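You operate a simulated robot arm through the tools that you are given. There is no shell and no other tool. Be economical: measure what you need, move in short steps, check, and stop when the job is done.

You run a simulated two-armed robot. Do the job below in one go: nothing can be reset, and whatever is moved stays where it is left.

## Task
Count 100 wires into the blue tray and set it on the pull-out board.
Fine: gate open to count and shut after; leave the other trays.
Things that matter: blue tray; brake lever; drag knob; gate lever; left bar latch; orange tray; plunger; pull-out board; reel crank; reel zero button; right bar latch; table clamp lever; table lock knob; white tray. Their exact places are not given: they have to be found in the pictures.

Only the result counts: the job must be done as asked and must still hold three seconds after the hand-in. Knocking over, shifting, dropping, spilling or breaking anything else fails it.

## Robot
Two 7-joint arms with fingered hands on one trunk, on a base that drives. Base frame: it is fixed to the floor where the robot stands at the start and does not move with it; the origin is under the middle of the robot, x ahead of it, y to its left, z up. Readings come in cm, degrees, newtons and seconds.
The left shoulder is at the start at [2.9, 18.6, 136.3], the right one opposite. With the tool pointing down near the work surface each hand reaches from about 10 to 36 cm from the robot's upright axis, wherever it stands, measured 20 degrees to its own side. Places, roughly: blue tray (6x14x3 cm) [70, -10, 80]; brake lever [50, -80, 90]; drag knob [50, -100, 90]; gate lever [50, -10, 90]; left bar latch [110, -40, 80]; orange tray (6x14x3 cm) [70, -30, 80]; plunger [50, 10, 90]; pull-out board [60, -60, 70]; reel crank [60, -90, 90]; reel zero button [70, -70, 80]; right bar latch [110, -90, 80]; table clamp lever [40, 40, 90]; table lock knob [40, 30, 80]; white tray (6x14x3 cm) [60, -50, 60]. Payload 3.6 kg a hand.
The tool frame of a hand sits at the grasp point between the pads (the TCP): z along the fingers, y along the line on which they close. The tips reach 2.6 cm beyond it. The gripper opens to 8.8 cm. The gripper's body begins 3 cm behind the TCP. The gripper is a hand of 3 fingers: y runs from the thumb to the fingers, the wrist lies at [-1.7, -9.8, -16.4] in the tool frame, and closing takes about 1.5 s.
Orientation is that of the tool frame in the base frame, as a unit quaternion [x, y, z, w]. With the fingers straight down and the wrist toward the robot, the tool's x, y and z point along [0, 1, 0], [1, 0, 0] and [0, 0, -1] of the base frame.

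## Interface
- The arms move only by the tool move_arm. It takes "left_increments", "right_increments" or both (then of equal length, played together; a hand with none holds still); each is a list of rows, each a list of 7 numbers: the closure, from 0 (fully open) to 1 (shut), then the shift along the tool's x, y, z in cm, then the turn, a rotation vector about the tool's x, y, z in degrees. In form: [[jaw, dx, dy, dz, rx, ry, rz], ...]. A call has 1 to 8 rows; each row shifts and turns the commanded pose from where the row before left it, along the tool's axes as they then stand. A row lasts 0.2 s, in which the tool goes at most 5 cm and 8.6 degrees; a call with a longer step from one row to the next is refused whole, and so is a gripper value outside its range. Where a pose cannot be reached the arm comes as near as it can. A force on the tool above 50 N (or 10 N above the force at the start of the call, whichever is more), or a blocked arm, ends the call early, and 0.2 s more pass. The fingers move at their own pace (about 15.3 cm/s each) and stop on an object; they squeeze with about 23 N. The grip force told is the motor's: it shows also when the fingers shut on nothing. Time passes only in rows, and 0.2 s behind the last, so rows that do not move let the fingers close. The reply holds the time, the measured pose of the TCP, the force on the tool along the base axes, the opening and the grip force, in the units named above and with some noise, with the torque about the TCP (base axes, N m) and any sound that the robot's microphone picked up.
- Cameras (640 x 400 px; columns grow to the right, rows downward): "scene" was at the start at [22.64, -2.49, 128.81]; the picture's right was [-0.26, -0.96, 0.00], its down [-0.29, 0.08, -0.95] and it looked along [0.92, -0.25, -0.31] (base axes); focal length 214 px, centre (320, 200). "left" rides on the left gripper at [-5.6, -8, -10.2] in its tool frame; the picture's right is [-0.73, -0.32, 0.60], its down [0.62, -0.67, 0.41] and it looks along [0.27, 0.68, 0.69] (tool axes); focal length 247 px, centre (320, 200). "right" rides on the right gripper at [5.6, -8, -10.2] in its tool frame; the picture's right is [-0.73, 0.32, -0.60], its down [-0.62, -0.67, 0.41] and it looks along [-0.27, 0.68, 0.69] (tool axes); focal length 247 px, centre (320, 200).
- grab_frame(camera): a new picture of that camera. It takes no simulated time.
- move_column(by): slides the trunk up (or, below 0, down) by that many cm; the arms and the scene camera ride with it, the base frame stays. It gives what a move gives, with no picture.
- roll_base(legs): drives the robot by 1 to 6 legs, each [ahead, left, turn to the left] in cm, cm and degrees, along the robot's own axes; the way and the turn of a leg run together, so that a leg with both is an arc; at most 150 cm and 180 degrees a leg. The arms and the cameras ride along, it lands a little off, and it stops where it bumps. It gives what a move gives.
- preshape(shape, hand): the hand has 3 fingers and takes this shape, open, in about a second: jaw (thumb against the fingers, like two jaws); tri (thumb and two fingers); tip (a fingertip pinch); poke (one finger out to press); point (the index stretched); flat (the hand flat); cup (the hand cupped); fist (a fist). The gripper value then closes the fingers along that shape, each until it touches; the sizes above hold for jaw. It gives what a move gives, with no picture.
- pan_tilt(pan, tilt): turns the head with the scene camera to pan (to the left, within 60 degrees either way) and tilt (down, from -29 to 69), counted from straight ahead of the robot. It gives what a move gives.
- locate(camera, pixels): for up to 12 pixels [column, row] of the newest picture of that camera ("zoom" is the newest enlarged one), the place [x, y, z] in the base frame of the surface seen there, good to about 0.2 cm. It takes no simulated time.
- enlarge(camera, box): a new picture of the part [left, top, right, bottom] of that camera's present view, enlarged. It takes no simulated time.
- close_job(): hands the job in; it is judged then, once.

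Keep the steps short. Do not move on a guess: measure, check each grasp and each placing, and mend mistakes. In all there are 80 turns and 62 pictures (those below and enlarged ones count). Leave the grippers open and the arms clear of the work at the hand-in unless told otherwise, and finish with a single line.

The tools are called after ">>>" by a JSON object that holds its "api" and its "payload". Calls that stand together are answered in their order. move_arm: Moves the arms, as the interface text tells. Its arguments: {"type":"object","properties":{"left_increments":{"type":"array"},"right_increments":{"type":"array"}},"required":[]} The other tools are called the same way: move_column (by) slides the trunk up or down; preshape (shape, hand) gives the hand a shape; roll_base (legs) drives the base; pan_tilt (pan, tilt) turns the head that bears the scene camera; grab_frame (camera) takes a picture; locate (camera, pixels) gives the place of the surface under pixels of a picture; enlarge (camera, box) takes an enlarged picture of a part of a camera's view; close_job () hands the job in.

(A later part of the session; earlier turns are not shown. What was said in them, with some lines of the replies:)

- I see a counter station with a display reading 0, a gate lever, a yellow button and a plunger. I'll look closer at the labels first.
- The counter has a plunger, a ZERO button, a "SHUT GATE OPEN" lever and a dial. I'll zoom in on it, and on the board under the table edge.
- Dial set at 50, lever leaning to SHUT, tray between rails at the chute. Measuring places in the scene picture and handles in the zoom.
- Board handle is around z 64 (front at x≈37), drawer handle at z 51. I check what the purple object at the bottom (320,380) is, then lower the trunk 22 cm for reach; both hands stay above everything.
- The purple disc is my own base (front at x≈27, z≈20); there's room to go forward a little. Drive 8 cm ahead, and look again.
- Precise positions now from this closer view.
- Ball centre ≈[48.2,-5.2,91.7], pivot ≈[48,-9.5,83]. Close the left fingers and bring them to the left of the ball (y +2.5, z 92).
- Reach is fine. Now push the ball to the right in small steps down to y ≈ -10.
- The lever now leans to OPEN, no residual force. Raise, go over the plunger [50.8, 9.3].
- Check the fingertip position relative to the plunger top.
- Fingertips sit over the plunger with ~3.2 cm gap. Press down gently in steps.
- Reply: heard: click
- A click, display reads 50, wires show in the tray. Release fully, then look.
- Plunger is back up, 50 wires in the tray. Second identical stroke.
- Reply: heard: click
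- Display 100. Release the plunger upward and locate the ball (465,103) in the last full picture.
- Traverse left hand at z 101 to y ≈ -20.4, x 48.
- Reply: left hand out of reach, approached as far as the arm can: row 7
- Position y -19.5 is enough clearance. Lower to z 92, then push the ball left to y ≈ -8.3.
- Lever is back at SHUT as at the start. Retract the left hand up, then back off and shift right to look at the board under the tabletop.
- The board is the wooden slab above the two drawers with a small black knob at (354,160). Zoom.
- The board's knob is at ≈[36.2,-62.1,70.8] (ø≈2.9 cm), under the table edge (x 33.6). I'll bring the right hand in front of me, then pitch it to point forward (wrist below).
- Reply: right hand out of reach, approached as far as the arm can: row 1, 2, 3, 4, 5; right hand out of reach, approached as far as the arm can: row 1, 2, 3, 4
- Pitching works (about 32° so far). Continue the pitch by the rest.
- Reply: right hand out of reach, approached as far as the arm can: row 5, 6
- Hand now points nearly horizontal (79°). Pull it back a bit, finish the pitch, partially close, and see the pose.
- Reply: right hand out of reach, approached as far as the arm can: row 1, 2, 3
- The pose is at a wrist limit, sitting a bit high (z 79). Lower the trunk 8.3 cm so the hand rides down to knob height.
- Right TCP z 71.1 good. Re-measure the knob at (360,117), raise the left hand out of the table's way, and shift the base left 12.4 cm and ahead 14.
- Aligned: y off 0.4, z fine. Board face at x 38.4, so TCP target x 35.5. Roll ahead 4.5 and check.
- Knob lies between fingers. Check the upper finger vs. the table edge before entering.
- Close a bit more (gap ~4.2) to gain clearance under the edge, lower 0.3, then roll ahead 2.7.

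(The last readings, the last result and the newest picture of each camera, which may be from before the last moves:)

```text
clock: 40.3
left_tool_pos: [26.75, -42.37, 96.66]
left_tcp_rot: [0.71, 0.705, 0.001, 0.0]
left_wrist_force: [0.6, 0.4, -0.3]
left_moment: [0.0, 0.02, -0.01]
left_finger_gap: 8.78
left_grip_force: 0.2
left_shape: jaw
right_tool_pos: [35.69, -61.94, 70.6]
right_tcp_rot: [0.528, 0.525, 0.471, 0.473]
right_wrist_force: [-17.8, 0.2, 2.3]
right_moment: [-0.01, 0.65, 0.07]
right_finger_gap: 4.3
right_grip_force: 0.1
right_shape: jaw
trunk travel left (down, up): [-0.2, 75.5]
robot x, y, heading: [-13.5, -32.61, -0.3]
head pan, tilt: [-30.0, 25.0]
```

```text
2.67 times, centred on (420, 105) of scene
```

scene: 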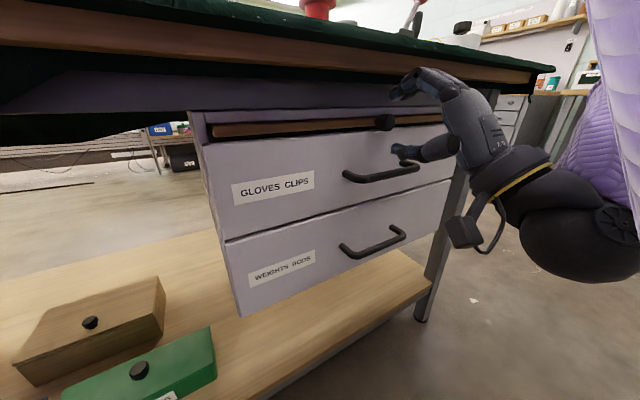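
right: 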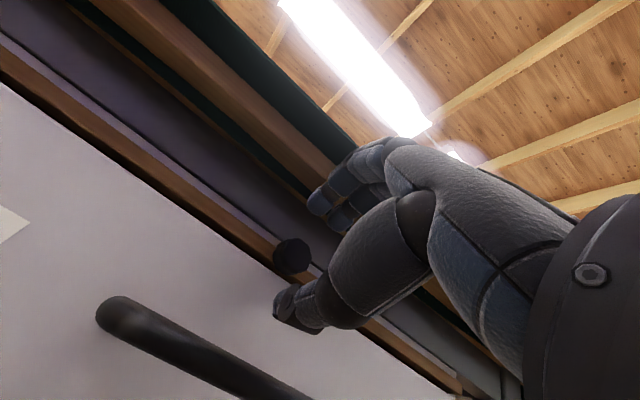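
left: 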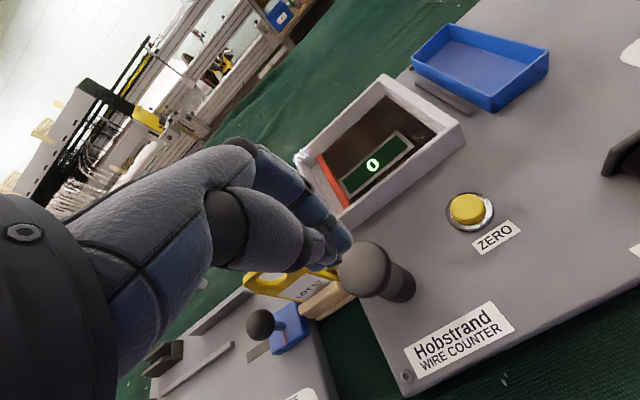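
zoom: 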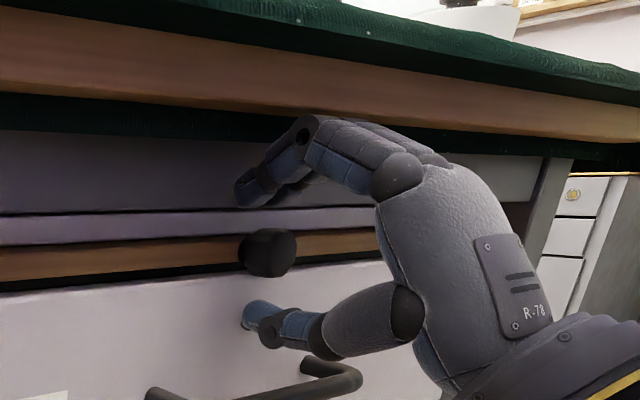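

Light contact (−18 N): tips touch the frame/drawer front. Back 0.4 cm and close on the knob.

>>> {"api": "move_arm", "payload": {"right_increments": [[0.53, 0, 0, -0.5, 0, 0, 0], [0.7, 0, 0, 0, 0, 0, 0], [1, 0, 0, 0, 0, 0, 0], [1, 0, 0, 0, 0, 0, 0], [1, 0, 0, 0, 0, 0, 0], [1, 0, 0, 0, 0, 0, 0]]}}

>>> {"api": "enlarge", "payload": {"camera": "scene", "box": [300, 30, 540, 180]}}

```text
clock: 41.7
left_tool_pos: [26.83, -42.19, 96.59]
left_tcp_rot: [0.71, 0.705, 0.0, 0.0]
left_wrist_force: [0.3, -0.6, 0.5]
left_moment: [0.03, 0.0, -0.02]
left_finger_gap: 8.75
left_grip_force: 0.1
left_shape: jaw
right_tool_pos: [35.36, -62.07, 70.79]
right_tcp_rot: [0.527, 0.526, 0.471, 0.472]
right_wrist_force: [1.6, 0.7, -0.7]
right_moment: [-0.01, -0.07, 0.03]
right_finger_gap: 1.46
right_grip_force: 22.9
right_shape: jaw
trunk travel left (down, up): [-0.2, 75.5]
robot x, y, heading: [-12.99, -32.57, -0.6]
head pan, tilt: [-30.0, 25.0]
```

```text
2.67 times, centred on (420, 105) of scene
```

zoom: 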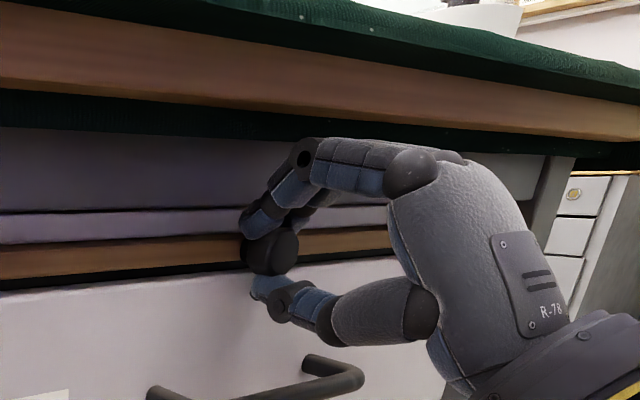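

Gripped (gap 1.46, 23 N). Roll back 6 cm and see whether the board follows.

>>> {"api": "roll_base", "payload": {"legs": [[-6, 0, 0]]}}

>>> {"api": "grab_frame", "payload": {"camera": "scene"}}

```text
clock: 42.7
left_tool_pos: [20.73, -42.19, 96.55]
left_tcp_rot: [0.71, 0.705, 0.001, 0.0]
left_wrist_force: [0.0, 0.1, -0.1]
left_moment: [-0.01, -0.01, 0.01]
left_finger_gap: 8.76
left_grip_force: 0.2
left_shape: jaw
right_tool_pos: [29.15, -62.07, 70.78]
right_tcp_rot: [0.528, 0.525, 0.471, 0.473]
right_wrist_force: [0.7, -2.0, 0.0]
right_moment: [0.02, -0.06, -0.04]
right_finger_gap: 1.43
right_grip_force: 23.1
right_shape: jaw
trunk travel left (down, up): [-0.2, 75.5]
robot x, y, heading: [-19.53, -32.35, -0.5]
head pan, tilt: [-30.0, 25.0]
```

```text
31 pictures are left
```

scene: 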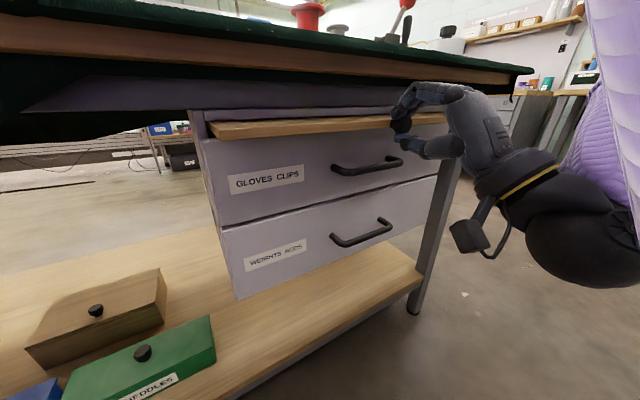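

The board follows. Pull out a further 18 cm.

>>> {"api": "roll_base", "payload": {"legs": [[-10, 0, 0]]}}

>>> {"api": "roll_base", "payload": {"legs": [[-8, 0, 0]]}}

>>> {"api": "grab_frame", "payload": {"camera": "scene"}}

```text
clock: 43.8
left_tool_pos: [10.73, -42.22, 96.6]
left_tcp_rot: [0.709, 0.705, 0.001, 0.0]
left_wrist_force: [0.2, 0.5, -0.1]
left_moment: [-0.01, 0.0, 0.0]
left_finger_gap: 8.74
left_grip_force: 0.0
left_shape: jaw
right_tool_pos: [19.44, -62.03, 70.64]
right_tcp_rot: [0.527, 0.525, 0.472, 0.473]
right_wrist_force: [0.4, -9.3, -0.3]
right_moment: [0.0, -0.06, -0.16]
right_finger_gap: 1.44
right_grip_force: 23.1
right_shape: jaw
trunk travel left (down, up): [-0.2, 75.5]
robot x, y, heading: [-29.19, -32.5, -0.1]
head pan, tilt: [-30.0, 25.0]
```

```text
clock: 44.9
left_tool_pos: [2.77, -42.08, 96.59]
left_tcp_rot: [0.709, 0.705, 0.0, -0.001]
left_wrist_force: [-0.2, -1.1, -0.2]
left_moment: [-0.02, -0.01, 0.0]
left_finger_gap: 8.77
left_grip_force: 0.1
left_shape: jaw
right_tool_pos: [11.26, -61.96, 70.68]
right_tcp_rot: [0.528, 0.525, 0.471, 0.473]
right_wrist_force: [-0.2, -7.9, -0.1]
right_moment: [0.02, -0.06, -0.15]
right_finger_gap: 1.43
right_grip_force: 22.7
right_shape: jaw
trunk travel left (down, up): [-0.2, 75.5]
robot x, y, heading: [-37.47, -32.37, -0.4]
head pan, tilt: [-30.0, 25.0]
```

```text
30 pictures are left
```

scene: 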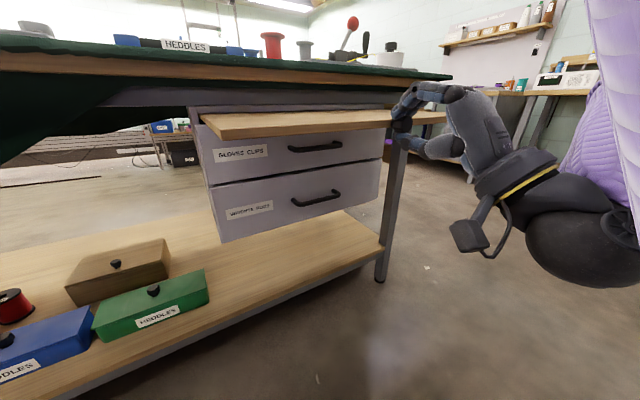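

Board is out ~24 cm (front near x 14). Open the hand and back off.

>>> {"api": "move_arm", "payload": {"right_increments": [[0.4, 0, 0, 0, 0, 0, 0], [0.4, 0, 0, 0, 0, 0, 0], [0.4, 0, 0, 0, 0, 0, 0]]}}

>>> {"api": "roll_base", "payload": {"legs": [[-14, 0, 0]]}}

>>> {"api": "move_column", "payload": {"by": 35}}

>>> {"api": "pan_tilt", "payload": {"pan": -20, "tilt": 35}}

>>> {"api": "grab_frame", "payload": {"camera": "scene"}}

```text
clock: 45.7
left_tool_pos: [2.84, -42.11, 96.66]
left_tcp_rot: [0.709, 0.706, 0.0, 0.0]
left_wrist_force: [0.0, -0.3, 0.6]
left_moment: [0.02, 0.0, 0.04]
left_finger_gap: 8.75
left_grip_force: 0.1
left_shape: jaw
right_tool_pos: [11.2, -61.88, 70.67]
right_tcp_rot: [0.528, 0.525, 0.471, 0.474]
right_wrist_force: [-0.4, 0.8, 0.2]
right_moment: [0.0, 0.0, 0.02]
right_finger_gap: 5.2
right_grip_force: 0.0
right_shape: jaw
trunk travel left (down, up): [-0.2, 75.5]
robot x, y, heading: [-37.18, -32.57, -0.4]
head pan, tilt: [-30.0, 25.0]
```

```text
clock: 47.0
left_tool_pos: [-11.55, -42.18, 96.72]
left_tcp_rot: [0.709, 0.706, 0.0, 0.0]
left_wrist_force: [0.0, -0.8, 0.6]
left_moment: [-0.02, 0.0, 0.01]
left_finger_gap: 8.78
left_grip_force: 0.0
left_shape: jaw
right_tool_pos: [-2.86, -61.81, 70.8]
right_tcp_rot: [0.528, 0.525, 0.471, 0.473]
right_wrist_force: [-0.1, 0.1, 0.2]
right_moment: [0.0, -0.01, -0.02]
right_finger_gap: 5.24
right_grip_force: 0.0
right_shape: jaw
trunk travel left (down, up): [-0.2, 75.5]
robot x, y, heading: [-51.36, -32.16, -0.3]
head pan, tilt: [-30.0, 25.0]
```

```text
clock: 50.4
left_tool_pos: [-11.27, -42.03, 131.59]
left_tcp_rot: [0.709, 0.705, 0.001, -0.002]
left_wrist_force: [-0.7, 0.6, -0.2]
left_moment: [-0.02, 0.0, 0.04]
left_finger_gap: 8.76
left_grip_force: 0.1
left_shape: jaw
right_tool_pos: [-10.71, -62.01, 116.48]
right_tcp_rot: [0.454, 0.452, 0.541, 0.545]
right_wrist_force: [0.7, -0.1, 0.4]
right_moment: [-0.01, 0.0, 0.0]
right_finger_gap: 5.26
right_grip_force: 0.1
right_shape: jaw
trunk travel left (down, up): [-35.2, 40.5]
robot x, y, heading: [-51.61, -32.85, -0.3]
head pan, tilt: [-30.0, 25.0]
```

```text
clock: 51.1
left_tool_pos: [-11.42, -42.13, 131.54]
left_tcp_rot: [0.709, 0.705, 0.0, 0.0]
left_wrist_force: [-0.2, -0.4, -0.3]
left_moment: [-0.01, 0.02, -0.02]
left_finger_gap: 8.8
left_grip_force: 0.1
left_shape: jaw
right_tool_pos: [-10.75, -61.87, 116.42]
right_tcp_rot: [0.453, 0.452, 0.541, 0.545]
right_wrist_force: [0.1, 0.1, 0.2]
right_moment: [-0.01, 0.06, -0.01]
right_finger_gap: 5.24
right_grip_force: 0.1
right_shape: jaw
trunk travel left (down, up): [-35.2, 40.5]
robot x, y, heading: [-51.84, -32.44, -0.3]
head pan, tilt: [-20.0, 35.0]
```

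```text
29 pictures are left
```

scene: 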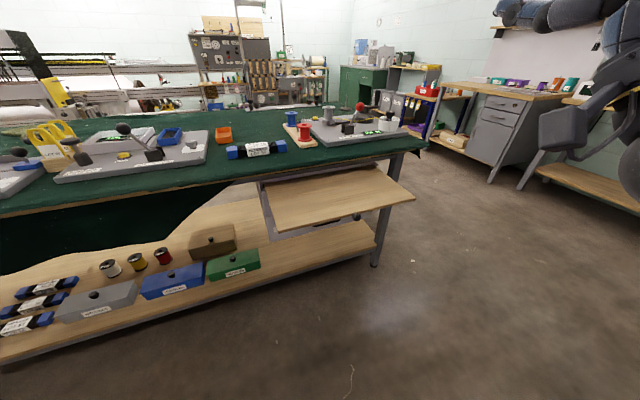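

Board is out and empty. Measure it.

>>> {"api": "locate", "payload": {"camera": "scene", "pixels": [[276, 226], [410, 198], [340, 205], [320, 195], [268, 190], [378, 170], [300, 180], [370, 190], [300, 210]]}}

```text
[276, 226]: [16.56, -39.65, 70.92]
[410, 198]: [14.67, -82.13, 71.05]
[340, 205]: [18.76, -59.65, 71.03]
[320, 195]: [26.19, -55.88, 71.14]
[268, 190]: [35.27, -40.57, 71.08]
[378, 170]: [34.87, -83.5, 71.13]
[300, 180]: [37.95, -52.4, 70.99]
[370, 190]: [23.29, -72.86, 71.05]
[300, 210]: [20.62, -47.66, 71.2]
```

Board top z 71.05, x 14.5–38, y −39 to −83. Now, in free space, turn the left hand so it closes across the tray (yaw +90, then tilt 34° forward), and return the right hand to fingers-down, out to the side.

>>> {"api": "move_arm", "payload": {"left_increments": [[0, 0, 0, 0, 0, 0, 8.2], [0, 0, 0, 0, 0, 0, 8.2], [0, 0, 0, 0, 0, 0, 8.2], [0, 0, 0, 0, 0, 0, 8.2], [0, 0, 0, 0, 0, 0, 8.2], [0, 0, 0, 0, 0, 0, 8.2], [0, 0, 0, 0, 0, 0, 8.2], [0, 0, 0, 0, 0, 0, 8.2]], "right_increments": [[0, 0, 0, 0, 8.37, 0, 0], [0, 0, 0, 0, 8.37, 0, 0], [0, 0, 0, 0, 8.37, 0, 0], [0, 0, 0, 0, 8.37, 0, 0], [0, 0, 0, 0, 8.37, 0, 0], [0, 0, 0, 0, 8.37, 0, 0], [0, 0, 0, 0, 8.37, 0, 0], [0, 0, 0, 0, 8.37, 0, 0]]}}

>>> {"api": "move_arm", "payload": {"left_increments": [[0, 0, 0, 0, 0, 0, 8.2], [0, 0, 0, 0, 0, 0, 8.2], [0, 0, 0, 0, 0, 0, 8.2], [0, 0, 0, 0, 0, 8.5, 0], [0, 0, 0, 0, 0, 8.5, 0], [0, 0, 0, 0, 0, 8.5, 0], [0, 0, 0, 0, 0, 8.5, 0]], "right_increments": [[0, 0, 0, 0, 8.37, 0, 0], [0, 0, 0, 0, 8.37, 0, 0], [0, 0, 0, 0, 8.37, 0, 0], [0, 0, 0, 0, 8.37, 0, 0], [0, -4.5, -2, 0, 0, 0, 0], [0, -4.5, -2, 0, 0, 0, 0], [0, -4, -2, 0, 0, 0, 0]]}}

```text
clock: 53.0
left_tool_pos: [-11.39, -41.93, 131.55]
left_tcp_rot: [0.978, 0.207, 0.0, 0.0]
left_wrist_force: [-0.4, -0.5, -0.6]
left_moment: [0.03, 0.01, -0.01]
left_finger_gap: 8.76
left_grip_force: 0.0
left_shape: jaw
right_tool_pos: [-4.63, -63.98, 113.21]
right_tcp_rot: [0.678, 0.677, 0.201, 0.204]
right_wrist_force: [0.2, 1.1, 0.5]
right_moment: [-0.02, -0.01, 0.01]
right_finger_gap: 8.75
right_grip_force: 0.0
right_shape: jaw
right hand out of reach, approached as far as the arm can: row 2, 3, 4, 5, 6
trunk travel left (down, up): [-35.2, 40.5]
robot x, y, heading: [-51.13, -32.57, -0.2]
head pan, tilt: [-20.0, 35.0]
```

```text
clock: 54.5
left_tool_pos: [-11.59, -41.84, 131.64]
left_tcp_rot: [0.956, -0.004, 0.294, 0.001]
left_wrist_force: [-0.9, 0.0, -0.5]
left_moment: [0.01, -0.04, 0.03]
left_finger_gap: 8.76
left_grip_force: 0.0
left_shape: jaw
right_tool_pos: [-10.75, -76.8, 113.29]
right_tcp_rot: [0.708, 0.706, -0.001, 0.002]
right_wrist_force: [-0.7, 0.1, -0.6]
right_moment: [-0.01, -0.02, 0.0]
right_finger_gap: 8.79
right_grip_force: 0.0
right_shape: jaw
trunk travel left (down, up): [-35.2, 40.5]
robot x, y, heading: [-51.7, -32.57, -0.4]
head pan, tilt: [-20.0, 35.0]
```

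Left hand orientation is right (closing along y, tilted forward). Drive: left 22.6, then ahead 62 toward the counter, hands high.

>>> {"api": "roll_base", "payload": {"legs": [[0, 22.6, 0.3], [62, 0, 0]]}}

>>> {"api": "pan_tilt", "payload": {"pan": 0, "tilt": 45}}

>>> {"api": "grab_frame", "payload": {"camera": "scene"}}

```text
clock: 59.4
left_tool_pos: [50.37, -20.26, 131.67]
left_tcp_rot: [0.956, -0.007, 0.292, 0.002]
left_wrist_force: [-0.7, -0.2, 0.5]
left_moment: [0.01, -0.03, 0.01]
left_finger_gap: 8.78
left_grip_force: 0.0
left_shape: jaw
right_tool_pos: [50.94, -55.27, 113.44]
right_tcp_rot: [0.711, 0.703, 0.0, 0.001]
right_wrist_force: [-0.5, 0.2, 0.4]
right_moment: [0.02, 0.0, 0.03]
right_finger_gap: 8.77
right_grip_force: 0.1
right_shape: jaw
trunk travel left (down, up): [-35.2, 40.5]
robot x, y, heading: [10.56, -10.09, -0.6]
head pan, tilt: [-20.0, 35.0]
stopped in leg 2: the robot was blocked; the commanded pose is now the measured one
```

```text
clock: 60.2
left_tool_pos: [50.35, -20.07, 131.47]
left_tcp_rot: [0.957, -0.007, 0.291, 0.002]
left_wrist_force: [-0.3, -0.5, 0.3]
left_moment: [0.01, 0.0, 0.03]
left_finger_gap: 8.76
left_grip_force: 0.0
left_shape: jaw
right_tool_pos: [51.08, -55.31, 113.28]
right_tcp_rot: [0.711, 0.703, 0.0, 0.0]
right_wrist_force: [0.1, -0.3, -0.1]
right_moment: [0.03, 0.01, 0.0]
right_finger_gap: 8.8
right_grip_force: 0.0
right_shape: jaw
trunk travel left (down, up): [-35.2, 40.5]
robot x, y, heading: [10.61, -10.78, -0.6]
head pan, tilt: [0.0, 45.0]
```

```text
28 pictures are left
```

scene: 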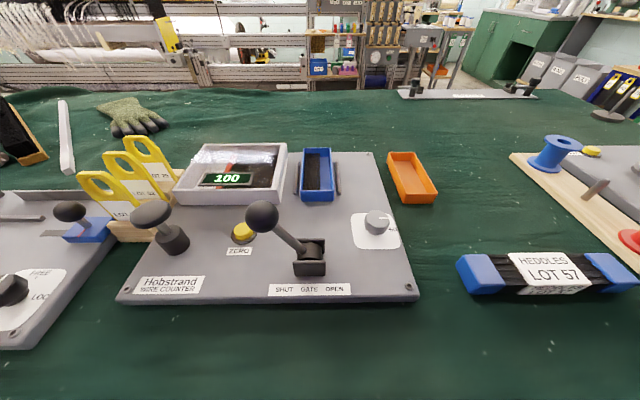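

The base touched the shelf at x 10.6 – that's the limit. Back 0.6 cm off it, and zoom on the tray to measure the walls, rails and box wall.

>>> {"api": "roll_base", "payload": {"legs": [[-0.6, 0, 0.5]]}}

>>> {"api": "enlarge", "payload": {"camera": "scene", "box": [240, 130, 400, 230]}}

```text
clock: 60.9
left_tool_pos: [49.99, -20.01, 131.69]
left_tcp_rot: [0.956, -0.003, 0.292, 0.001]
left_wrist_force: [0.6, 0.0, -0.6]
left_moment: [0.03, -0.02, -0.03]
left_finger_gap: 8.78
left_grip_force: 0.1
left_shape: jaw
right_tool_pos: [50.82, -54.82, 113.45]
right_tcp_rot: [0.707, 0.707, -0.001, 0.0]
right_wrist_force: [-0.5, -0.1, 0.2]
right_moment: [-0.01, -0.01, 0.03]
right_finger_gap: 8.8
right_grip_force: 0.1
right_shape: jaw
trunk travel left (down, up): [-35.2, 40.5]
robot x, y, heading: [9.41, -10.4, -0.2]
head pan, tilt: [0.0, 45.0]
```

```text
4.00 times, centred on (320, 180) of scene
```

zoom: 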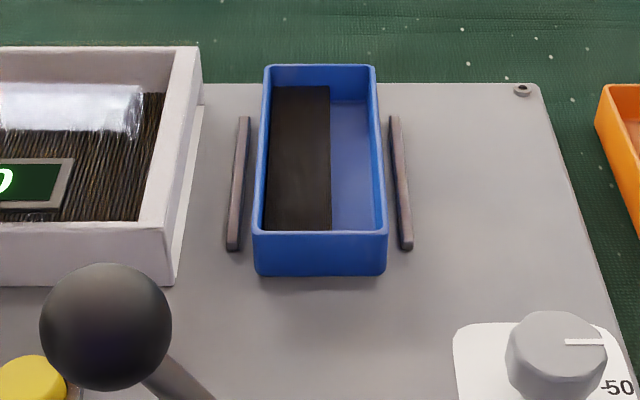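

>>> {"api": "locate", "payload": {"camera": "zoom", "pixels": [[258, 232], [383, 232], [266, 67], [373, 67], [232, 245], [246, 120], [406, 245], [393, 120], [178, 150], [150, 225], [320, 273], [300, 160]]}}

```text
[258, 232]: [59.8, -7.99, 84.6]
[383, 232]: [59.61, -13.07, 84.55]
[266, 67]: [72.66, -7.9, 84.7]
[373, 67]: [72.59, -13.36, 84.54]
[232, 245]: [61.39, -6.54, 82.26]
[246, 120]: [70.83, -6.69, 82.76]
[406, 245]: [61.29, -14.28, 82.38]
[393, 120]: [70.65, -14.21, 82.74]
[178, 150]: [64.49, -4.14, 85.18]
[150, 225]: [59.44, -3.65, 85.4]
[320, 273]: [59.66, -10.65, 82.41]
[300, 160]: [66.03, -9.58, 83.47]
```

Tray: x 59.5–72.8, y −7.7…−13.5, top z 84.7; rails at y −6.6/−14.25 up to z 82.8; box wall face ~y −4.5. Before lowering the trunk, check items below the right hand.

>>> {"api": "locate", "payload": {"camera": "scene", "pixels": [[560, 142], [548, 165], [580, 215], [625, 235], [632, 150], [560, 260], [597, 186]]}}

>>> {"api": "move_column", "payload": {"by": -10}}

```text
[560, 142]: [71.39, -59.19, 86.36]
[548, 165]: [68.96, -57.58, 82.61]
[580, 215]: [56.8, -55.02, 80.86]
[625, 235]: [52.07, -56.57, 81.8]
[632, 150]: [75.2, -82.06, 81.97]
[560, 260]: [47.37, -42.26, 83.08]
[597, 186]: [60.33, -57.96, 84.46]
```

```text
clock: 62.3
left_tool_pos: [49.94, -19.86, 121.67]
left_tcp_rot: [0.956, -0.003, 0.292, 0.001]
left_wrist_force: [0.3, -0.4, -0.6]
left_moment: [0.03, -0.01, 0.0]
left_finger_gap: 8.76
left_grip_force: 0.1
left_shape: jaw
right_tool_pos: [50.88, -54.77, 103.52]
right_tcp_rot: [0.708, 0.706, 0.0, 0.001]
right_wrist_force: [-1.2, -0.4, 0.2]
right_moment: [0.01, 0.01, -0.02]
right_finger_gap: 8.77
right_grip_force: 0.1
right_shape: jaw
trunk travel left (down, up): [-25.2, 50.5]
robot x, y, heading: [9.99, -10.52, -0.1]
head pan, tilt: [0.0, 45.0]
```

Everything there is below z 87. Lower 6 more, and bring the left hand over the tray at [65,−10.6,100], gap ~7.4.

>>> {"api": "move_column", "payload": {"by": -6}}

>>> {"api": "move_arm", "payload": {"left_increments": [[0.16, 0.6, -1.6, 3.6, 0, 0, 0], [0.16, 0.6, -1.6, 3.6, 0, 0, 0], [0.16, 0.6, -1.6, 3.6, 0, 0, 0], [0.16, 0.6, -1.6, 3.6, 0, 0, 0], [0.16, 0.6, -1.5, 3.6, 0, 0, 0], [0.16, 0.5, -1.4, 3.6, 0, 0, 0], [0.16, 0, 0, 0, 0, 0, 0]]}}

>>> {"api": "grab_frame", "payload": {"camera": "scene"}}

>>> {"api": "grab_frame", "payload": {"camera": "left"}}

```text
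clock: 63.3
left_tool_pos: [49.87, -19.9, 115.68]
left_tcp_rot: [0.956, -0.002, 0.292, 0.001]
left_wrist_force: [-0.5, 0.1, -0.1]
left_moment: [0.01, -0.01, -0.02]
left_finger_gap: 8.78
left_grip_force: 0.1
left_shape: jaw
right_tool_pos: [50.86, -54.79, 97.42]
right_tcp_rot: [0.708, 0.706, 0.0, 0.001]
right_wrist_force: [-0.4, 1.0, 0.4]
right_moment: [0.02, -0.04, 0.01]
right_finger_gap: 8.8
right_grip_force: 0.0
right_shape: jaw
trunk travel left (down, up): [-19.2, 56.5]
robot x, y, heading: [9.84, -10.48, -0.5]
head pan, tilt: [0.0, 45.0]
```

```text
clock: 64.9
left_tool_pos: [64.99, -10.87, 99.9]
left_tcp_rot: [0.956, -0.003, 0.292, 0.001]
left_wrist_force: [-0.2, 0.2, 0.4]
left_moment: [-0.01, 0.01, 0.01]
left_finger_gap: 7.39
left_grip_force: 0.1
left_shape: jaw
right_tool_pos: [50.99, -54.83, 97.51]
right_tcp_rot: [0.707, 0.707, -0.001, 0.001]
right_wrist_force: [0.2, -0.2, -1.0]
right_moment: [-0.02, 0.0, 0.02]
right_finger_gap: 8.77
right_grip_force: 0.1
right_shape: jaw
trunk travel left (down, up): [-19.2, 56.5]
robot x, y, heading: [9.97, -10.57, -0.3]
head pan, tilt: [0.0, 45.0]
```

```text
26 pictures are left
```

scene: 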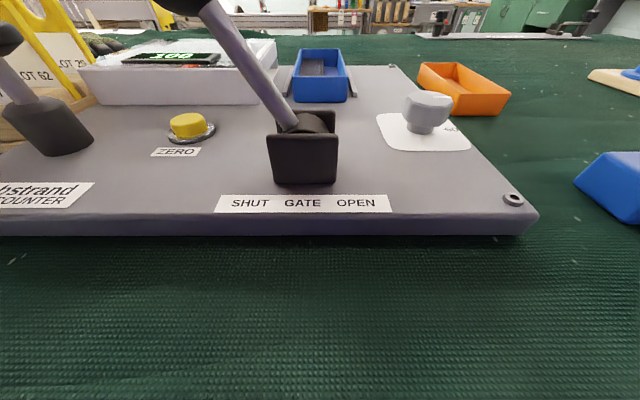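

```text
25 pictures are left
```

left: 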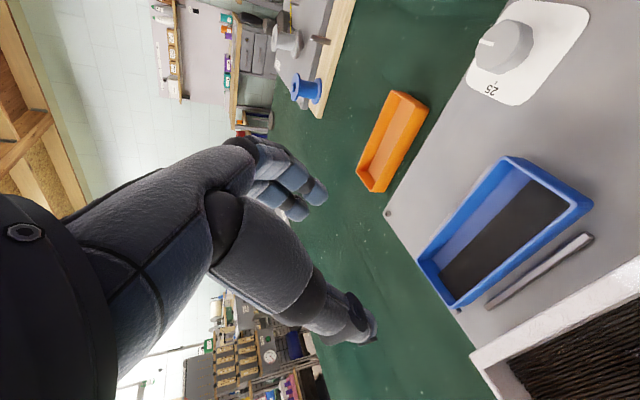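

Reachable. Locate the fingertips to see their true heights.

>>> {"api": "locate", "payload": {"camera": "left", "pixels": [[322, 196], [300, 214], [370, 332], [355, 338], [315, 185], [310, 200]]}}

```text
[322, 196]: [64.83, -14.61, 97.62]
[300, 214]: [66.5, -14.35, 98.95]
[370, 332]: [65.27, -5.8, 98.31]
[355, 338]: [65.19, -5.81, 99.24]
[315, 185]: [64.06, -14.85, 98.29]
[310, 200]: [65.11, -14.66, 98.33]
```

The rear finger is lower than the front one by ~1.3 cm because of the tilt; reduce tilt to ~18° and re-center at x 64.

>>> {"api": "move_arm", "payload": {"left_increments": [[0.16, 0, 0, 0, 0, -8, 0], [0.16, 0, 0, 0, 0, -8, 0], [0.16, -0.7, -0.2, 0, 0, 0, 0], [0.16, 0, 0, 0, 0, 0, 0]]}}

```text
clock: 65.9
left_tool_pos: [64.35, -10.49, 99.32]
left_tcp_rot: [0.988, -0.003, 0.156, 0.001]
left_wrist_force: [-0.4, 0.1, 0.0]
left_moment: [-0.01, -0.01, -0.02]
left_finger_gap: 7.41
left_grip_force: 0.0
left_shape: jaw
right_tool_pos: [50.87, -54.78, 97.43]
right_tcp_rot: [0.707, 0.707, 0.0, 0.001]
right_wrist_force: [-0.4, -0.7, -0.5]
right_moment: [-0.02, 0.01, 0.01]
right_finger_gap: 8.79
right_grip_force: 0.1
right_shape: jaw
trunk travel left (down, up): [-19.2, 56.5]
robot x, y, heading: [10.03, -10.34, -0.1]
head pan, tilt: [0.0, 45.0]
```

Tilt 18° works. Descend vertically 9 cm to z≈90 and look.

>>> {"api": "move_arm", "payload": {"left_increments": [[0.16, -0.9, 0.1, 3, 0, 0, 0], [0.16, -0.9, 0, 3, 0, 0, 0], [0.16, -0.9, 0, 2.8, 0, 0, 0], [0.16, 0, 0, 0, 0, 0, 0]]}}

>>> {"api": "grab_frame", "payload": {"camera": "left"}}

>>> {"api": "grab_frame", "payload": {"camera": "scene"}}

```text
clock: 66.9
left_tool_pos: [64.45, -10.61, 90.24]
left_tcp_rot: [0.988, -0.003, 0.156, 0.0]
left_wrist_force: [0.0, 0.2, -0.2]
left_moment: [-0.01, 0.03, -0.03]
left_finger_gap: 7.42
left_grip_force: 0.2
left_shape: jaw
right_tool_pos: [50.96, -54.8, 97.47]
right_tcp_rot: [0.708, 0.706, 0.0, 0.001]
right_wrist_force: [-1.0, 0.9, 0.0]
right_moment: [-0.03, 0.02, -0.01]
right_finger_gap: 8.78
right_grip_force: 0.2
right_shape: jaw
trunk travel left (down, up): [-19.2, 56.5]
robot x, y, heading: [9.91, -10.21, -0.0]
head pan, tilt: [0.0, 45.0]
```

```text
24 pictures are left
```

left: 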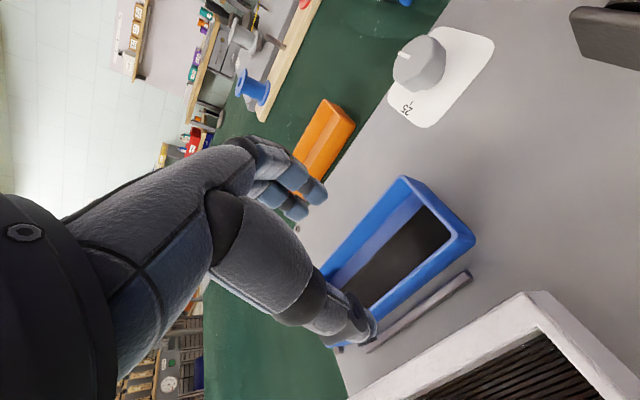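

```text
23 pictures are left
```

scene: 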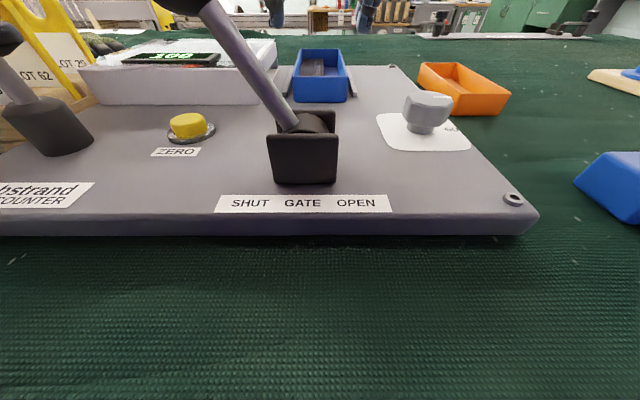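

Tilt the head up to see fingers and tray together.

>>> {"api": "pan_tilt", "payload": {"pan": 0, "tilt": 28}}

>>> {"api": "enlarge", "payload": {"camera": "scene", "box": [230, 90, 422, 210]}}

>>> {"api": "locate", "payload": {"camera": "left", "pixels": [[320, 193], [300, 214], [372, 334], [352, 340], [314, 184]]}}

```text
clock: 67.7
left_tool_pos: [64.34, -10.66, 90.14]
left_tcp_rot: [0.988, -0.003, 0.155, 0.0]
left_wrist_force: [0.0, -0.5, -0.1]
left_moment: [0.0, 0.01, 0.01]
left_finger_gap: 7.44
left_grip_force: 0.1
left_shape: jaw
right_tool_pos: [50.88, -54.74, 97.27]
right_tcp_rot: [0.708, 0.706, -0.001, 0.0]
right_wrist_force: [-0.8, 0.2, -1.0]
right_moment: [0.0, 0.01, -0.02]
right_finger_gap: 8.78
right_grip_force: 0.0
right_shape: jaw
trunk travel left (down, up): [-19.2, 56.5]
robot x, y, heading: [9.73, -10.12, -0.4]
head pan, tilt: [0.0, 28.0]
```

```text
3.33 times, centred on (326, 150) of scene
```

zoom: 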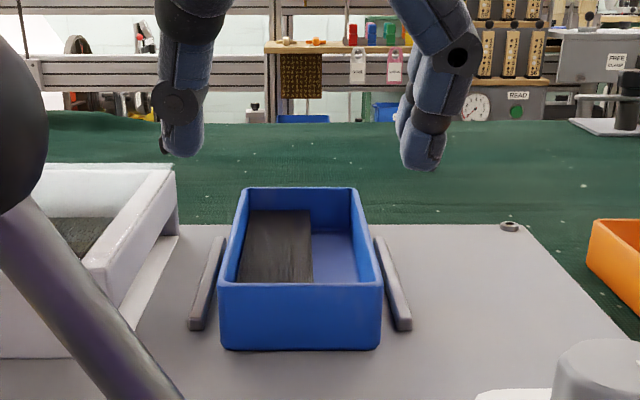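

```text
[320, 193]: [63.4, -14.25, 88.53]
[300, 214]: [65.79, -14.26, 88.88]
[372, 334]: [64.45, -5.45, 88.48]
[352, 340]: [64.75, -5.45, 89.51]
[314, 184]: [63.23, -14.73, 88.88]
```

Fingers straddle the tray well. Descend 5 cm (TCP z≈85.1; tips ≈83.0, above rails).

>>> {"api": "move_arm", "payload": {"left_increments": [[0.2, -0.6, 0, 1.9, 0, 0, 0], [0.2, -0.5, 0, 1.6, 0, 0, 0], [0.2, -0.42, 0, 1.26, 0, 0, 0], [0.2, 0, 0, 0, 0, 0, 0]]}}

>>> {"api": "enlarge", "payload": {"camera": "scene", "box": [230, 90, 422, 210]}}

```text
clock: 68.7
left_tool_pos: [64.51, -10.56, 85.14]
left_tcp_rot: [0.988, -0.002, 0.157, 0.001]
left_wrist_force: [-0.5, -1.1, 2.5]
left_moment: [-0.1, 0.01, -0.06]
left_finger_gap: 7.05
left_grip_force: 0.0
left_shape: jaw
right_tool_pos: [50.66, -54.97, 97.31]
right_tcp_rot: [0.708, 0.706, 0.0, 0.001]
right_wrist_force: [-0.4, 0.3, 0.4]
right_moment: [-0.01, -0.02, 0.01]
right_finger_gap: 8.78
right_grip_force: 0.1
right_shape: jaw
trunk travel left (down, up): [-19.2, 56.5]
robot x, y, heading: [9.87, -10.55, -0.0]
head pan, tilt: [0.0, 28.0]
```

```text
3.33 times, centred on (326, 150) of scene
```

zoom: 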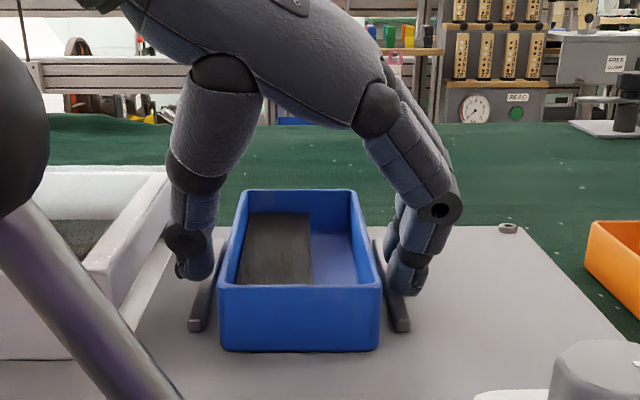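

Slight touch (2.5 N). Raise 0.2 cm and close.

>>> {"api": "move_arm", "payload": {"left_increments": [[0.2, 0.06, 0, -0.2, 0, 0, 0], [0.3, 0, 0, 0, 0, 0, 0], [0.45, 0, 0, 0, 0, 0, 0], [0.7, 0, 0, 0, 0, 0, 0], [1, 0, 0, 0, 0, 0, 0], [1, 0, 0, 0, 0, 0, 0], [1, 0, 0, 0, 0, 0, 0]]}}

>>> {"api": "enlarge", "payload": {"camera": "scene", "box": [230, 90, 422, 210]}}

```text
clock: 70.3
left_tool_pos: [64.35, -10.57, 85.36]
left_tcp_rot: [0.988, -0.003, 0.157, -0.001]
left_wrist_force: [-1.1, -3.4, 0.9]
left_moment: [-0.08, 0.05, -0.06]
left_finger_gap: 5.29
left_grip_force: 23.3
left_shape: jaw
right_tool_pos: [50.79, -54.93, 97.41]
right_tcp_rot: [0.708, 0.707, 0.0, 0.002]
right_wrist_force: [-0.5, -0.6, -0.2]
right_moment: [0.01, -0.02, 0.03]
right_finger_gap: 8.77
right_grip_force: 0.2
right_shape: jaw
trunk travel left (down, up): [-19.2, 56.5]
robot x, y, heading: [9.57, -10.15, -0.1]
head pan, tilt: [0.0, 28.0]
```

```text
3.33 times, centred on (326, 150) of scene
```

zoom: 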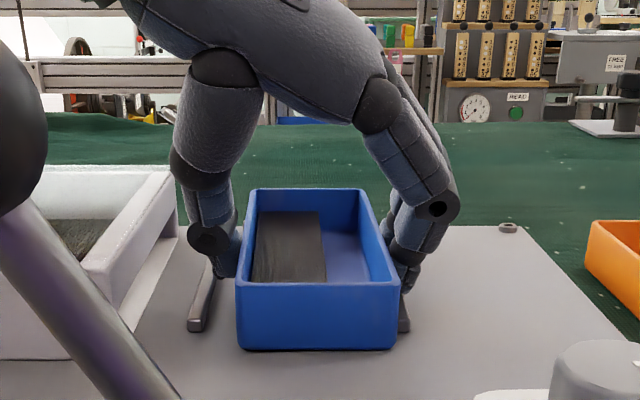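

Gripped at 5.3 cm (23 N). Lift slowly by the trunk 4 cm and check.

>>> {"api": "move_column", "payload": {"by": 4}}

>>> {"api": "enlarge", "payload": {"camera": "scene", "box": [230, 90, 422, 210]}}

```text
clock: 71.1
left_tool_pos: [64.69, -10.51, 89.28]
left_tcp_rot: [0.988, -0.002, 0.155, -0.001]
left_wrist_force: [-0.9, -0.7, -1.6]
left_moment: [0.0, 0.08, 0.02]
left_finger_gap: 5.28
left_grip_force: 23.1
left_shape: jaw
right_tool_pos: [50.93, -54.82, 101.36]
right_tcp_rot: [0.708, 0.707, -0.001, 0.0]
right_wrist_force: [-0.9, -0.1, -0.1]
right_moment: [-0.04, 0.02, -0.03]
right_finger_gap: 8.79
right_grip_force: 0.1
right_shape: jaw
trunk travel left (down, up): [-23.2, 52.5]
robot x, y, heading: [10.06, -10.18, -0.1]
head pan, tilt: [0.0, 28.0]
```

```text
3.33 times, centred on (326, 150) of scene
```

zoom: 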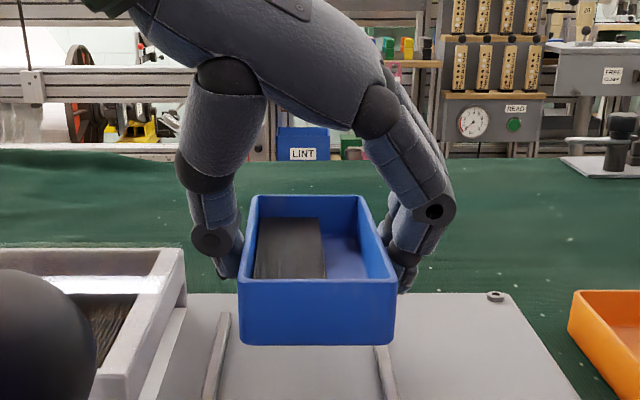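

Lifted level with wires in. Raise 14 more, then drive back 42 and right 44.5 in stages.

>>> {"api": "move_column", "payload": {"by": 14}}

>>> {"api": "roll_base", "payload": {"legs": [[-20, 0, 0], [-22, 0, 0]]}}

>>> {"api": "enlarge", "payload": {"camera": "scene", "box": [160, 60, 480, 260]}}

```text
clock: 72.8
left_tool_pos: [64.59, -10.56, 103.45]
left_tcp_rot: [0.988, -0.003, 0.156, -0.001]
left_wrist_force: [-0.3, -0.7, -2.3]
left_moment: [0.02, 0.05, 0.03]
left_finger_gap: 5.26
left_grip_force: 23.0
left_shape: jaw
right_tool_pos: [50.92, -54.83, 115.31]
right_tcp_rot: [0.708, 0.707, -0.001, 0.0]
right_wrist_force: [0.3, 0.2, 0.9]
right_moment: [0.01, 0.01, 0.01]
right_finger_gap: 8.77
right_grip_force: 0.1
right_shape: jaw
trunk travel left (down, up): [-37.2, 38.5]
robot x, y, heading: [9.93, -10.03, -0.2]
head pan, tilt: [0.0, 28.0]
```

```text
clock: 75.7
left_tool_pos: [22.32, -10.48, 103.57]
left_tcp_rot: [0.988, -0.002, 0.156, 0.0]
left_wrist_force: [-0.7, -0.8, -2.1]
left_moment: [0.01, 0.06, 0.01]
left_finger_gap: 5.26
left_grip_force: 22.9
left_shape: jaw
right_tool_pos: [8.61, -54.75, 115.47]
right_tcp_rot: [0.707, 0.707, 0.0, 0.002]
right_wrist_force: [-1.2, 0.3, 0.1]
right_moment: [-0.02, -0.02, 0.01]
right_finger_gap: 8.79
right_grip_force: 0.0
right_shape: jaw
trunk travel left (down, up): [-37.2, 38.5]
robot x, y, heading: [-31.96, -10.52, -0.2]
head pan, tilt: [0.0, 28.0]
```

```text
2.00 times, centred on (320, 160) of scene
```

zoom: 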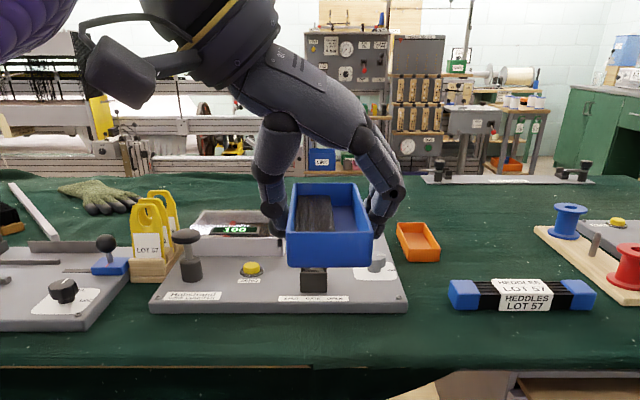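

Tray steady. Move right 44 cm to stand before the board.

>>> {"api": "roll_base", "payload": {"legs": [[0, -22, 0], [0, -22, 0]]}}

>>> {"api": "pan_tilt", "payload": {"pan": 0, "tilt": 38}}

>>> {"api": "grab_frame", "payload": {"camera": "scene"}}

```text
clock: 78.6
left_tool_pos: [22.34, -53.88, 103.26]
left_tcp_rot: [0.988, -0.002, 0.155, -0.001]
left_wrist_force: [0.5, 0.2, -2.3]
left_moment: [0.03, 0.06, 0.0]
left_finger_gap: 5.28
left_grip_force: 23.1
left_shape: jaw
right_tool_pos: [8.96, -98.31, 115.28]
right_tcp_rot: [0.706, 0.708, -0.001, 0.0]
right_wrist_force: [0.2, -0.5, 0.6]
right_moment: [0.02, 0.0, 0.0]
right_finger_gap: 8.79
right_grip_force: 0.0
right_shape: jaw
trunk travel left (down, up): [-37.2, 38.5]
robot x, y, heading: [-32.39, -53.73, 0.2]
head pan, tilt: [0.0, 28.0]
```

```text
clock: 79.3
left_tool_pos: [22.36, -53.81, 103.33]
left_tcp_rot: [0.988, 0.0, 0.156, 0.0]
left_wrist_force: [0.2, 0.4, -2.5]
left_moment: [0.0, 0.0, 0.0]
left_finger_gap: 5.26
left_grip_force: 22.7
left_shape: jaw
right_tool_pos: [8.94, -98.06, 115.36]
right_tcp_rot: [0.707, 0.707, -0.001, 0.001]
right_wrist_force: [0.5, 1.5, -0.2]
right_moment: [-0.01, 0.0, 0.02]
right_finger_gap: 8.78
right_grip_force: 0.1
right_shape: jaw
trunk travel left (down, up): [-37.2, 38.5]
robot x, y, heading: [-32.51, -53.69, 0.2]
head pan, tilt: [0.0, 38.0]
```

```text
17 pictures are left
```

scene: 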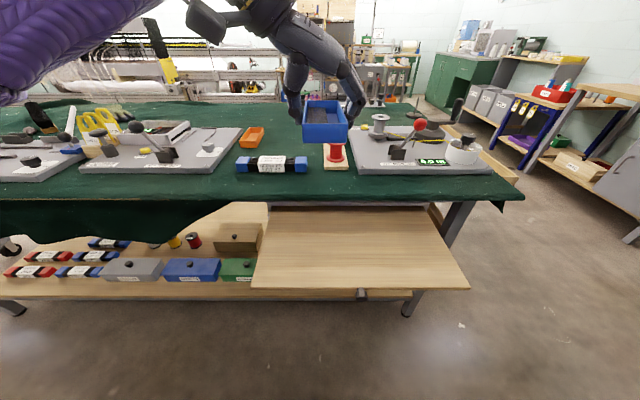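

Tray is over the board (TCP x 22.3 → tray x≈17.4–30.8, clear of table edge 33.6). Lower the trunk 27 cm to hover ~2 cm.

>>> {"api": "move_column", "payload": {"by": -27}}

>>> {"api": "grab_frame", "payload": {"camera": "scene"}}

```text
clock: 82.1
left_tool_pos: [22.31, -53.97, 76.43]
left_tcp_rot: [0.988, -0.001, 0.156, 0.0]
left_wrist_force: [0.8, 0.1, -2.2]
left_moment: [0.0, 0.03, -0.01]
left_finger_gap: 5.25
left_grip_force: 23.4
left_shape: jaw
right_tool_pos: [8.85, -98.19, 88.52]
right_tcp_rot: [0.706, 0.708, 0.0, 0.0]
right_wrist_force: [0.9, 0.3, -0.9]
right_moment: [0.0, -0.01, -0.01]
right_finger_gap: 8.79
right_grip_force: 0.0
right_shape: jaw
trunk travel left (down, up): [-10.2, 65.5]
robot x, y, heading: [-32.21, -54.03, 0.1]
head pan, tilt: [0.0, 38.0]
```

```text
16 pictures are left
```

scene: 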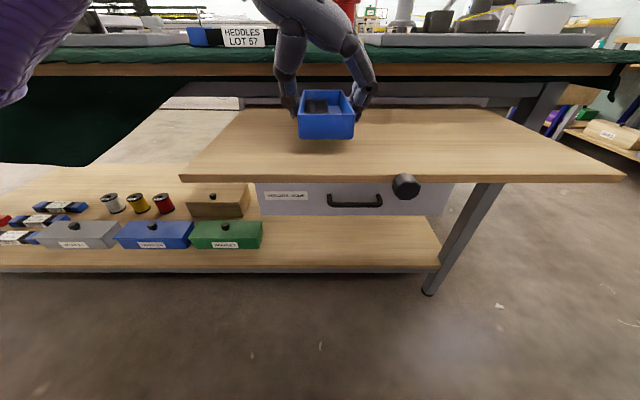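

Tray hovers ~2 cm above the board. Measure its bottom and the board height.

>>> {"api": "locate", "payload": {"camera": "scene", "pixels": [[302, 137], [352, 137], [327, 137], [302, 118], [327, 150], [330, 92], [350, 95]]}}

```text
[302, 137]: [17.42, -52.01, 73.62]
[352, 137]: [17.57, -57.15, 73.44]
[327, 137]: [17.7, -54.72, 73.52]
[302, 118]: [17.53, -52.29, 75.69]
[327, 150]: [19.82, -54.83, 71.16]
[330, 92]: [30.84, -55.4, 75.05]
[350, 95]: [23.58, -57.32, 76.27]
```

Bottom ≈73.1, board 71.1. Lower 1.7 by trunk, then feel down with small arm steps.

>>> {"api": "move_column", "payload": {"by": -1.6}}

>>> {"api": "move_arm", "payload": {"left_increments": [[1, -0.06, 0, 0.19, 0, 0, 0], [1, -0.06, 0, 0.19, 0, 0, 0], [1, 0, 0, 0, 0, 0, 0]]}}

>>> {"api": "enlarge", "payload": {"camera": "scene", "box": [220, 40, 460, 190]}}

```text
clock: 82.7
left_tool_pos: [22.23, -53.86, 74.67]
left_tcp_rot: [0.988, -0.001, 0.156, 0.0]
left_wrist_force: [0.2, 0.0, -3.2]
left_moment: [0.0, 0.05, -0.01]
left_finger_gap: 5.29
left_grip_force: 22.7
left_shape: jaw
right_tool_pos: [8.86, -98.14, 86.86]
right_tcp_rot: [0.707, 0.707, 0.0, 0.0]
right_wrist_force: [0.2, 0.5, 1.0]
right_moment: [0.01, -0.01, -0.01]
right_finger_gap: 8.78
right_grip_force: 0.0
right_shape: jaw
trunk travel left (down, up): [-8.6, 67.1]
robot x, y, heading: [-32.65, -54.04, -0.0]
head pan, tilt: [0.0, 38.0]
```

```text
clock: 83.5
left_tool_pos: [22.4, -53.86, 74.42]
left_tcp_rot: [0.988, -0.001, 0.155, 0.0]
left_wrist_force: [-0.3, 0.6, -0.1]
left_moment: [-0.08, 0.01, -0.02]
left_finger_gap: 5.27
left_grip_force: 22.8
left_shape: jaw
right_tool_pos: [8.86, -98.12, 86.78]
right_tcp_rot: [0.707, 0.708, -0.001, 0.0]
right_wrist_force: [0.6, 0.7, -0.4]
right_moment: [0.0, -0.01, 0.0]
right_finger_gap: 8.79
right_grip_force: 0.0
right_shape: jaw
trunk travel left (down, up): [-8.6, 67.1]
robot x, y, heading: [-32.18, -54.05, 0.3]
head pan, tilt: [0.0, 38.0]
```

```text
2.67 times, centred on (340, 115) of scene
```

zoom: 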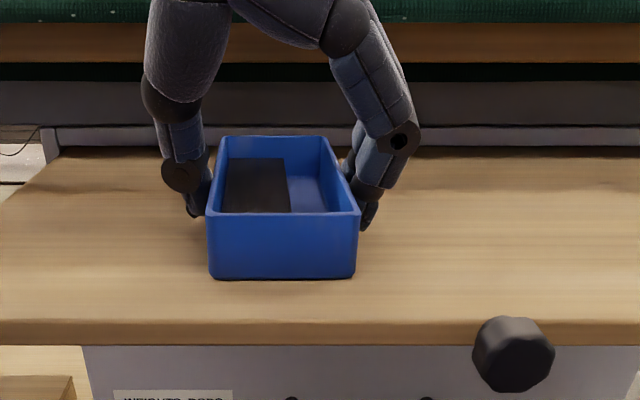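

Weight has gone off the hand (force −2.3→−0.1): tray rests on the board. Settle 0.1 and open slowly.

>>> {"api": "move_arm", "payload": {"left_increments": [[1, -0.03, 0, 0.1, 0, 0, 0], [0.36, 0, 0, 0, 0, 0, 0], [0.3, 0, 0, 0, 0, 0, 0], [0.24, 0, 0, 0, 0, 0, 0], [0.18, 0, 0, 0, 0, 0, 0], [0.18, 0, 0, 0, 0, 0, 0]]}}

>>> {"api": "enlarge", "payload": {"camera": "scene", "box": [220, 40, 460, 190]}}

```text
clock: 84.9
left_tool_pos: [22.37, -53.84, 74.28]
left_tcp_rot: [0.988, -0.001, 0.156, 0.0]
left_wrist_force: [-0.1, 0.1, -0.8]
left_moment: [0.0, -0.03, -0.01]
left_finger_gap: 7.2
left_grip_force: 0.1
left_shape: jaw
right_tool_pos: [8.82, -98.17, 86.72]
right_tcp_rot: [0.706, 0.708, -0.001, 0.001]
right_wrist_force: [0.5, 0.9, 0.2]
right_moment: [0.0, 0.02, -0.01]
right_finger_gap: 8.77
right_grip_force: 0.1
right_shape: jaw
trunk travel left (down, up): [-8.6, 67.1]
robot x, y, heading: [-32.37, -54.07, -0.0]
head pan, tilt: [0.0, 38.0]
```

```text
2.67 times, centred on (340, 115) of scene
```

zoom: 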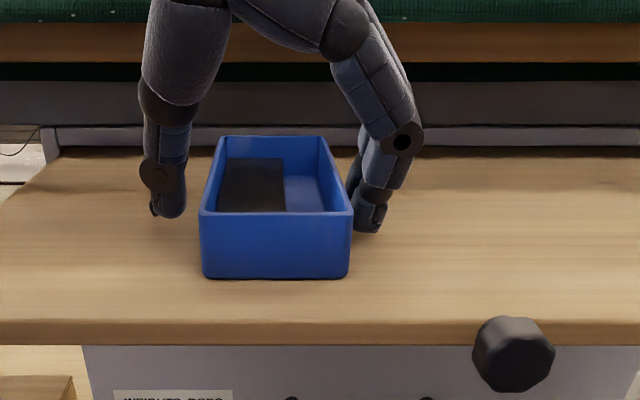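

The right fingers are near the wall; shift the hand 0.6 right, open fully, then raise the trunk straight up 16 cm.

>>> {"api": "move_arm", "payload": {"left_increments": [[0.1, 0, 0.4, 0, 0, 0, 0], [0, 0, 0.2, 0, 0, 0, 0], [0, 0, 0, 0, 0, 0, 0]]}}

>>> {"api": "move_column", "payload": {"by": 18}}

>>> {"api": "roll_base", "payload": {"legs": [[-15, 0, 0]]}}

>>> {"api": "grab_frame", "payload": {"camera": "scene"}}

```text
clock: 85.7
left_tool_pos: [22.33, -54.44, 74.21]
left_tcp_rot: [0.988, 0.0, 0.155, 0.001]
left_wrist_force: [1.0, -0.3, 0.5]
left_moment: [-0.01, 0.03, 0.03]
left_finger_gap: 8.78
left_grip_force: 0.0
left_shape: jaw
right_tool_pos: [8.93, -98.21, 86.82]
right_tcp_rot: [0.707, 0.708, 0.0, 0.0]
right_wrist_force: [0.5, -0.5, 0.0]
right_moment: [0.03, -0.03, 0.02]
right_finger_gap: 8.79
right_grip_force: 0.0
right_shape: jaw
trunk travel left (down, up): [-8.6, 67.1]
robot x, y, heading: [-32.31, -53.84, 0.0]
head pan, tilt: [0.0, 38.0]
```

```text
clock: 87.7
left_tool_pos: [22.42, -54.48, 92.26]
left_tcp_rot: [0.988, -0.001, 0.155, 0.0]
left_wrist_force: [0.0, 0.3, 0.4]
left_moment: [0.01, 0.01, 0.03]
left_finger_gap: 8.77
left_grip_force: 0.0
left_shape: jaw
right_tool_pos: [8.9, -98.24, 104.8]
right_tcp_rot: [0.706, 0.708, -0.001, 0.001]
right_wrist_force: [-0.2, 0.1, 0.3]
right_moment: [-0.03, 0.0, -0.01]
right_finger_gap: 8.78
right_grip_force: 0.0
right_shape: jaw
trunk travel left (down, up): [-26.6, 49.1]
robot x, y, heading: [-32.47, -53.44, 0.4]
head pan, tilt: [0.0, 38.0]
```

```text
clock: 89.1
left_tool_pos: [7.17, -54.35, 92.33]
left_tcp_rot: [0.988, 0.0, 0.156, 0.001]
left_wrist_force: [-1.1, -0.8, 0.5]
left_moment: [0.02, -0.03, 0.0]
left_finger_gap: 8.77
left_grip_force: 0.1
left_shape: jaw
right_tool_pos: [-6.33, -98.22, 104.8]
right_tcp_rot: [0.706, 0.708, -0.001, 0.002]
right_wrist_force: [0.1, 0.5, 0.4]
right_moment: [0.01, 0.02, 0.01]
right_finger_gap: 8.8
right_grip_force: 0.0
right_shape: jaw
trunk travel left (down, up): [-26.6, 49.1]
robot x, y, heading: [-47.08, -53.6, 0.0]
head pan, tilt: [0.0, 38.0]
```

```text
13 pictures are left
```

scene: 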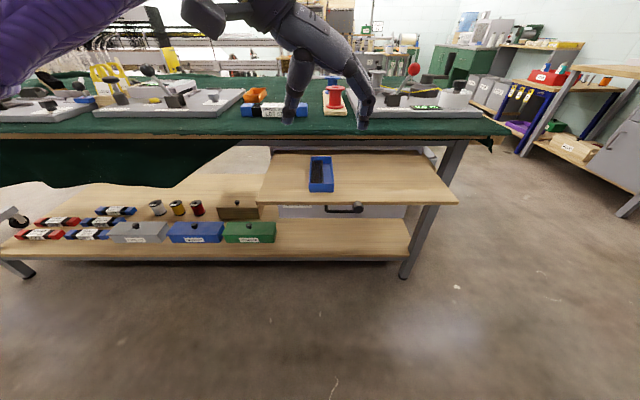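

The tray sits on the board with its wires in. One last zoom checks the tray and the gate lever.

>>> {"api": "enlarge", "payload": {"camera": "scene", "box": [60, 50, 380, 250]}}

```text
2.00 times, centred on (220, 150) of scene
```

zoom: 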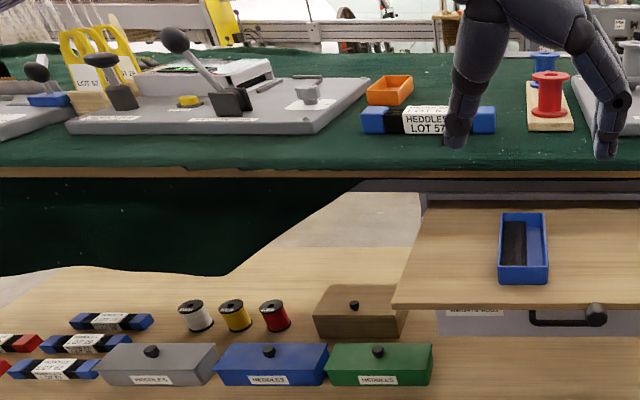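

Lever at SHUT, tray on the board, hands open and clear. Handing in.

>>> {"api": "close_job", "payload": {}}

```text
The job is handed in.
```

Job handed in: the counter read 100, the gate is shut, the blue tray with its wires is on the pulled-out board, and I did not touch the other trays (I never saw the white one).
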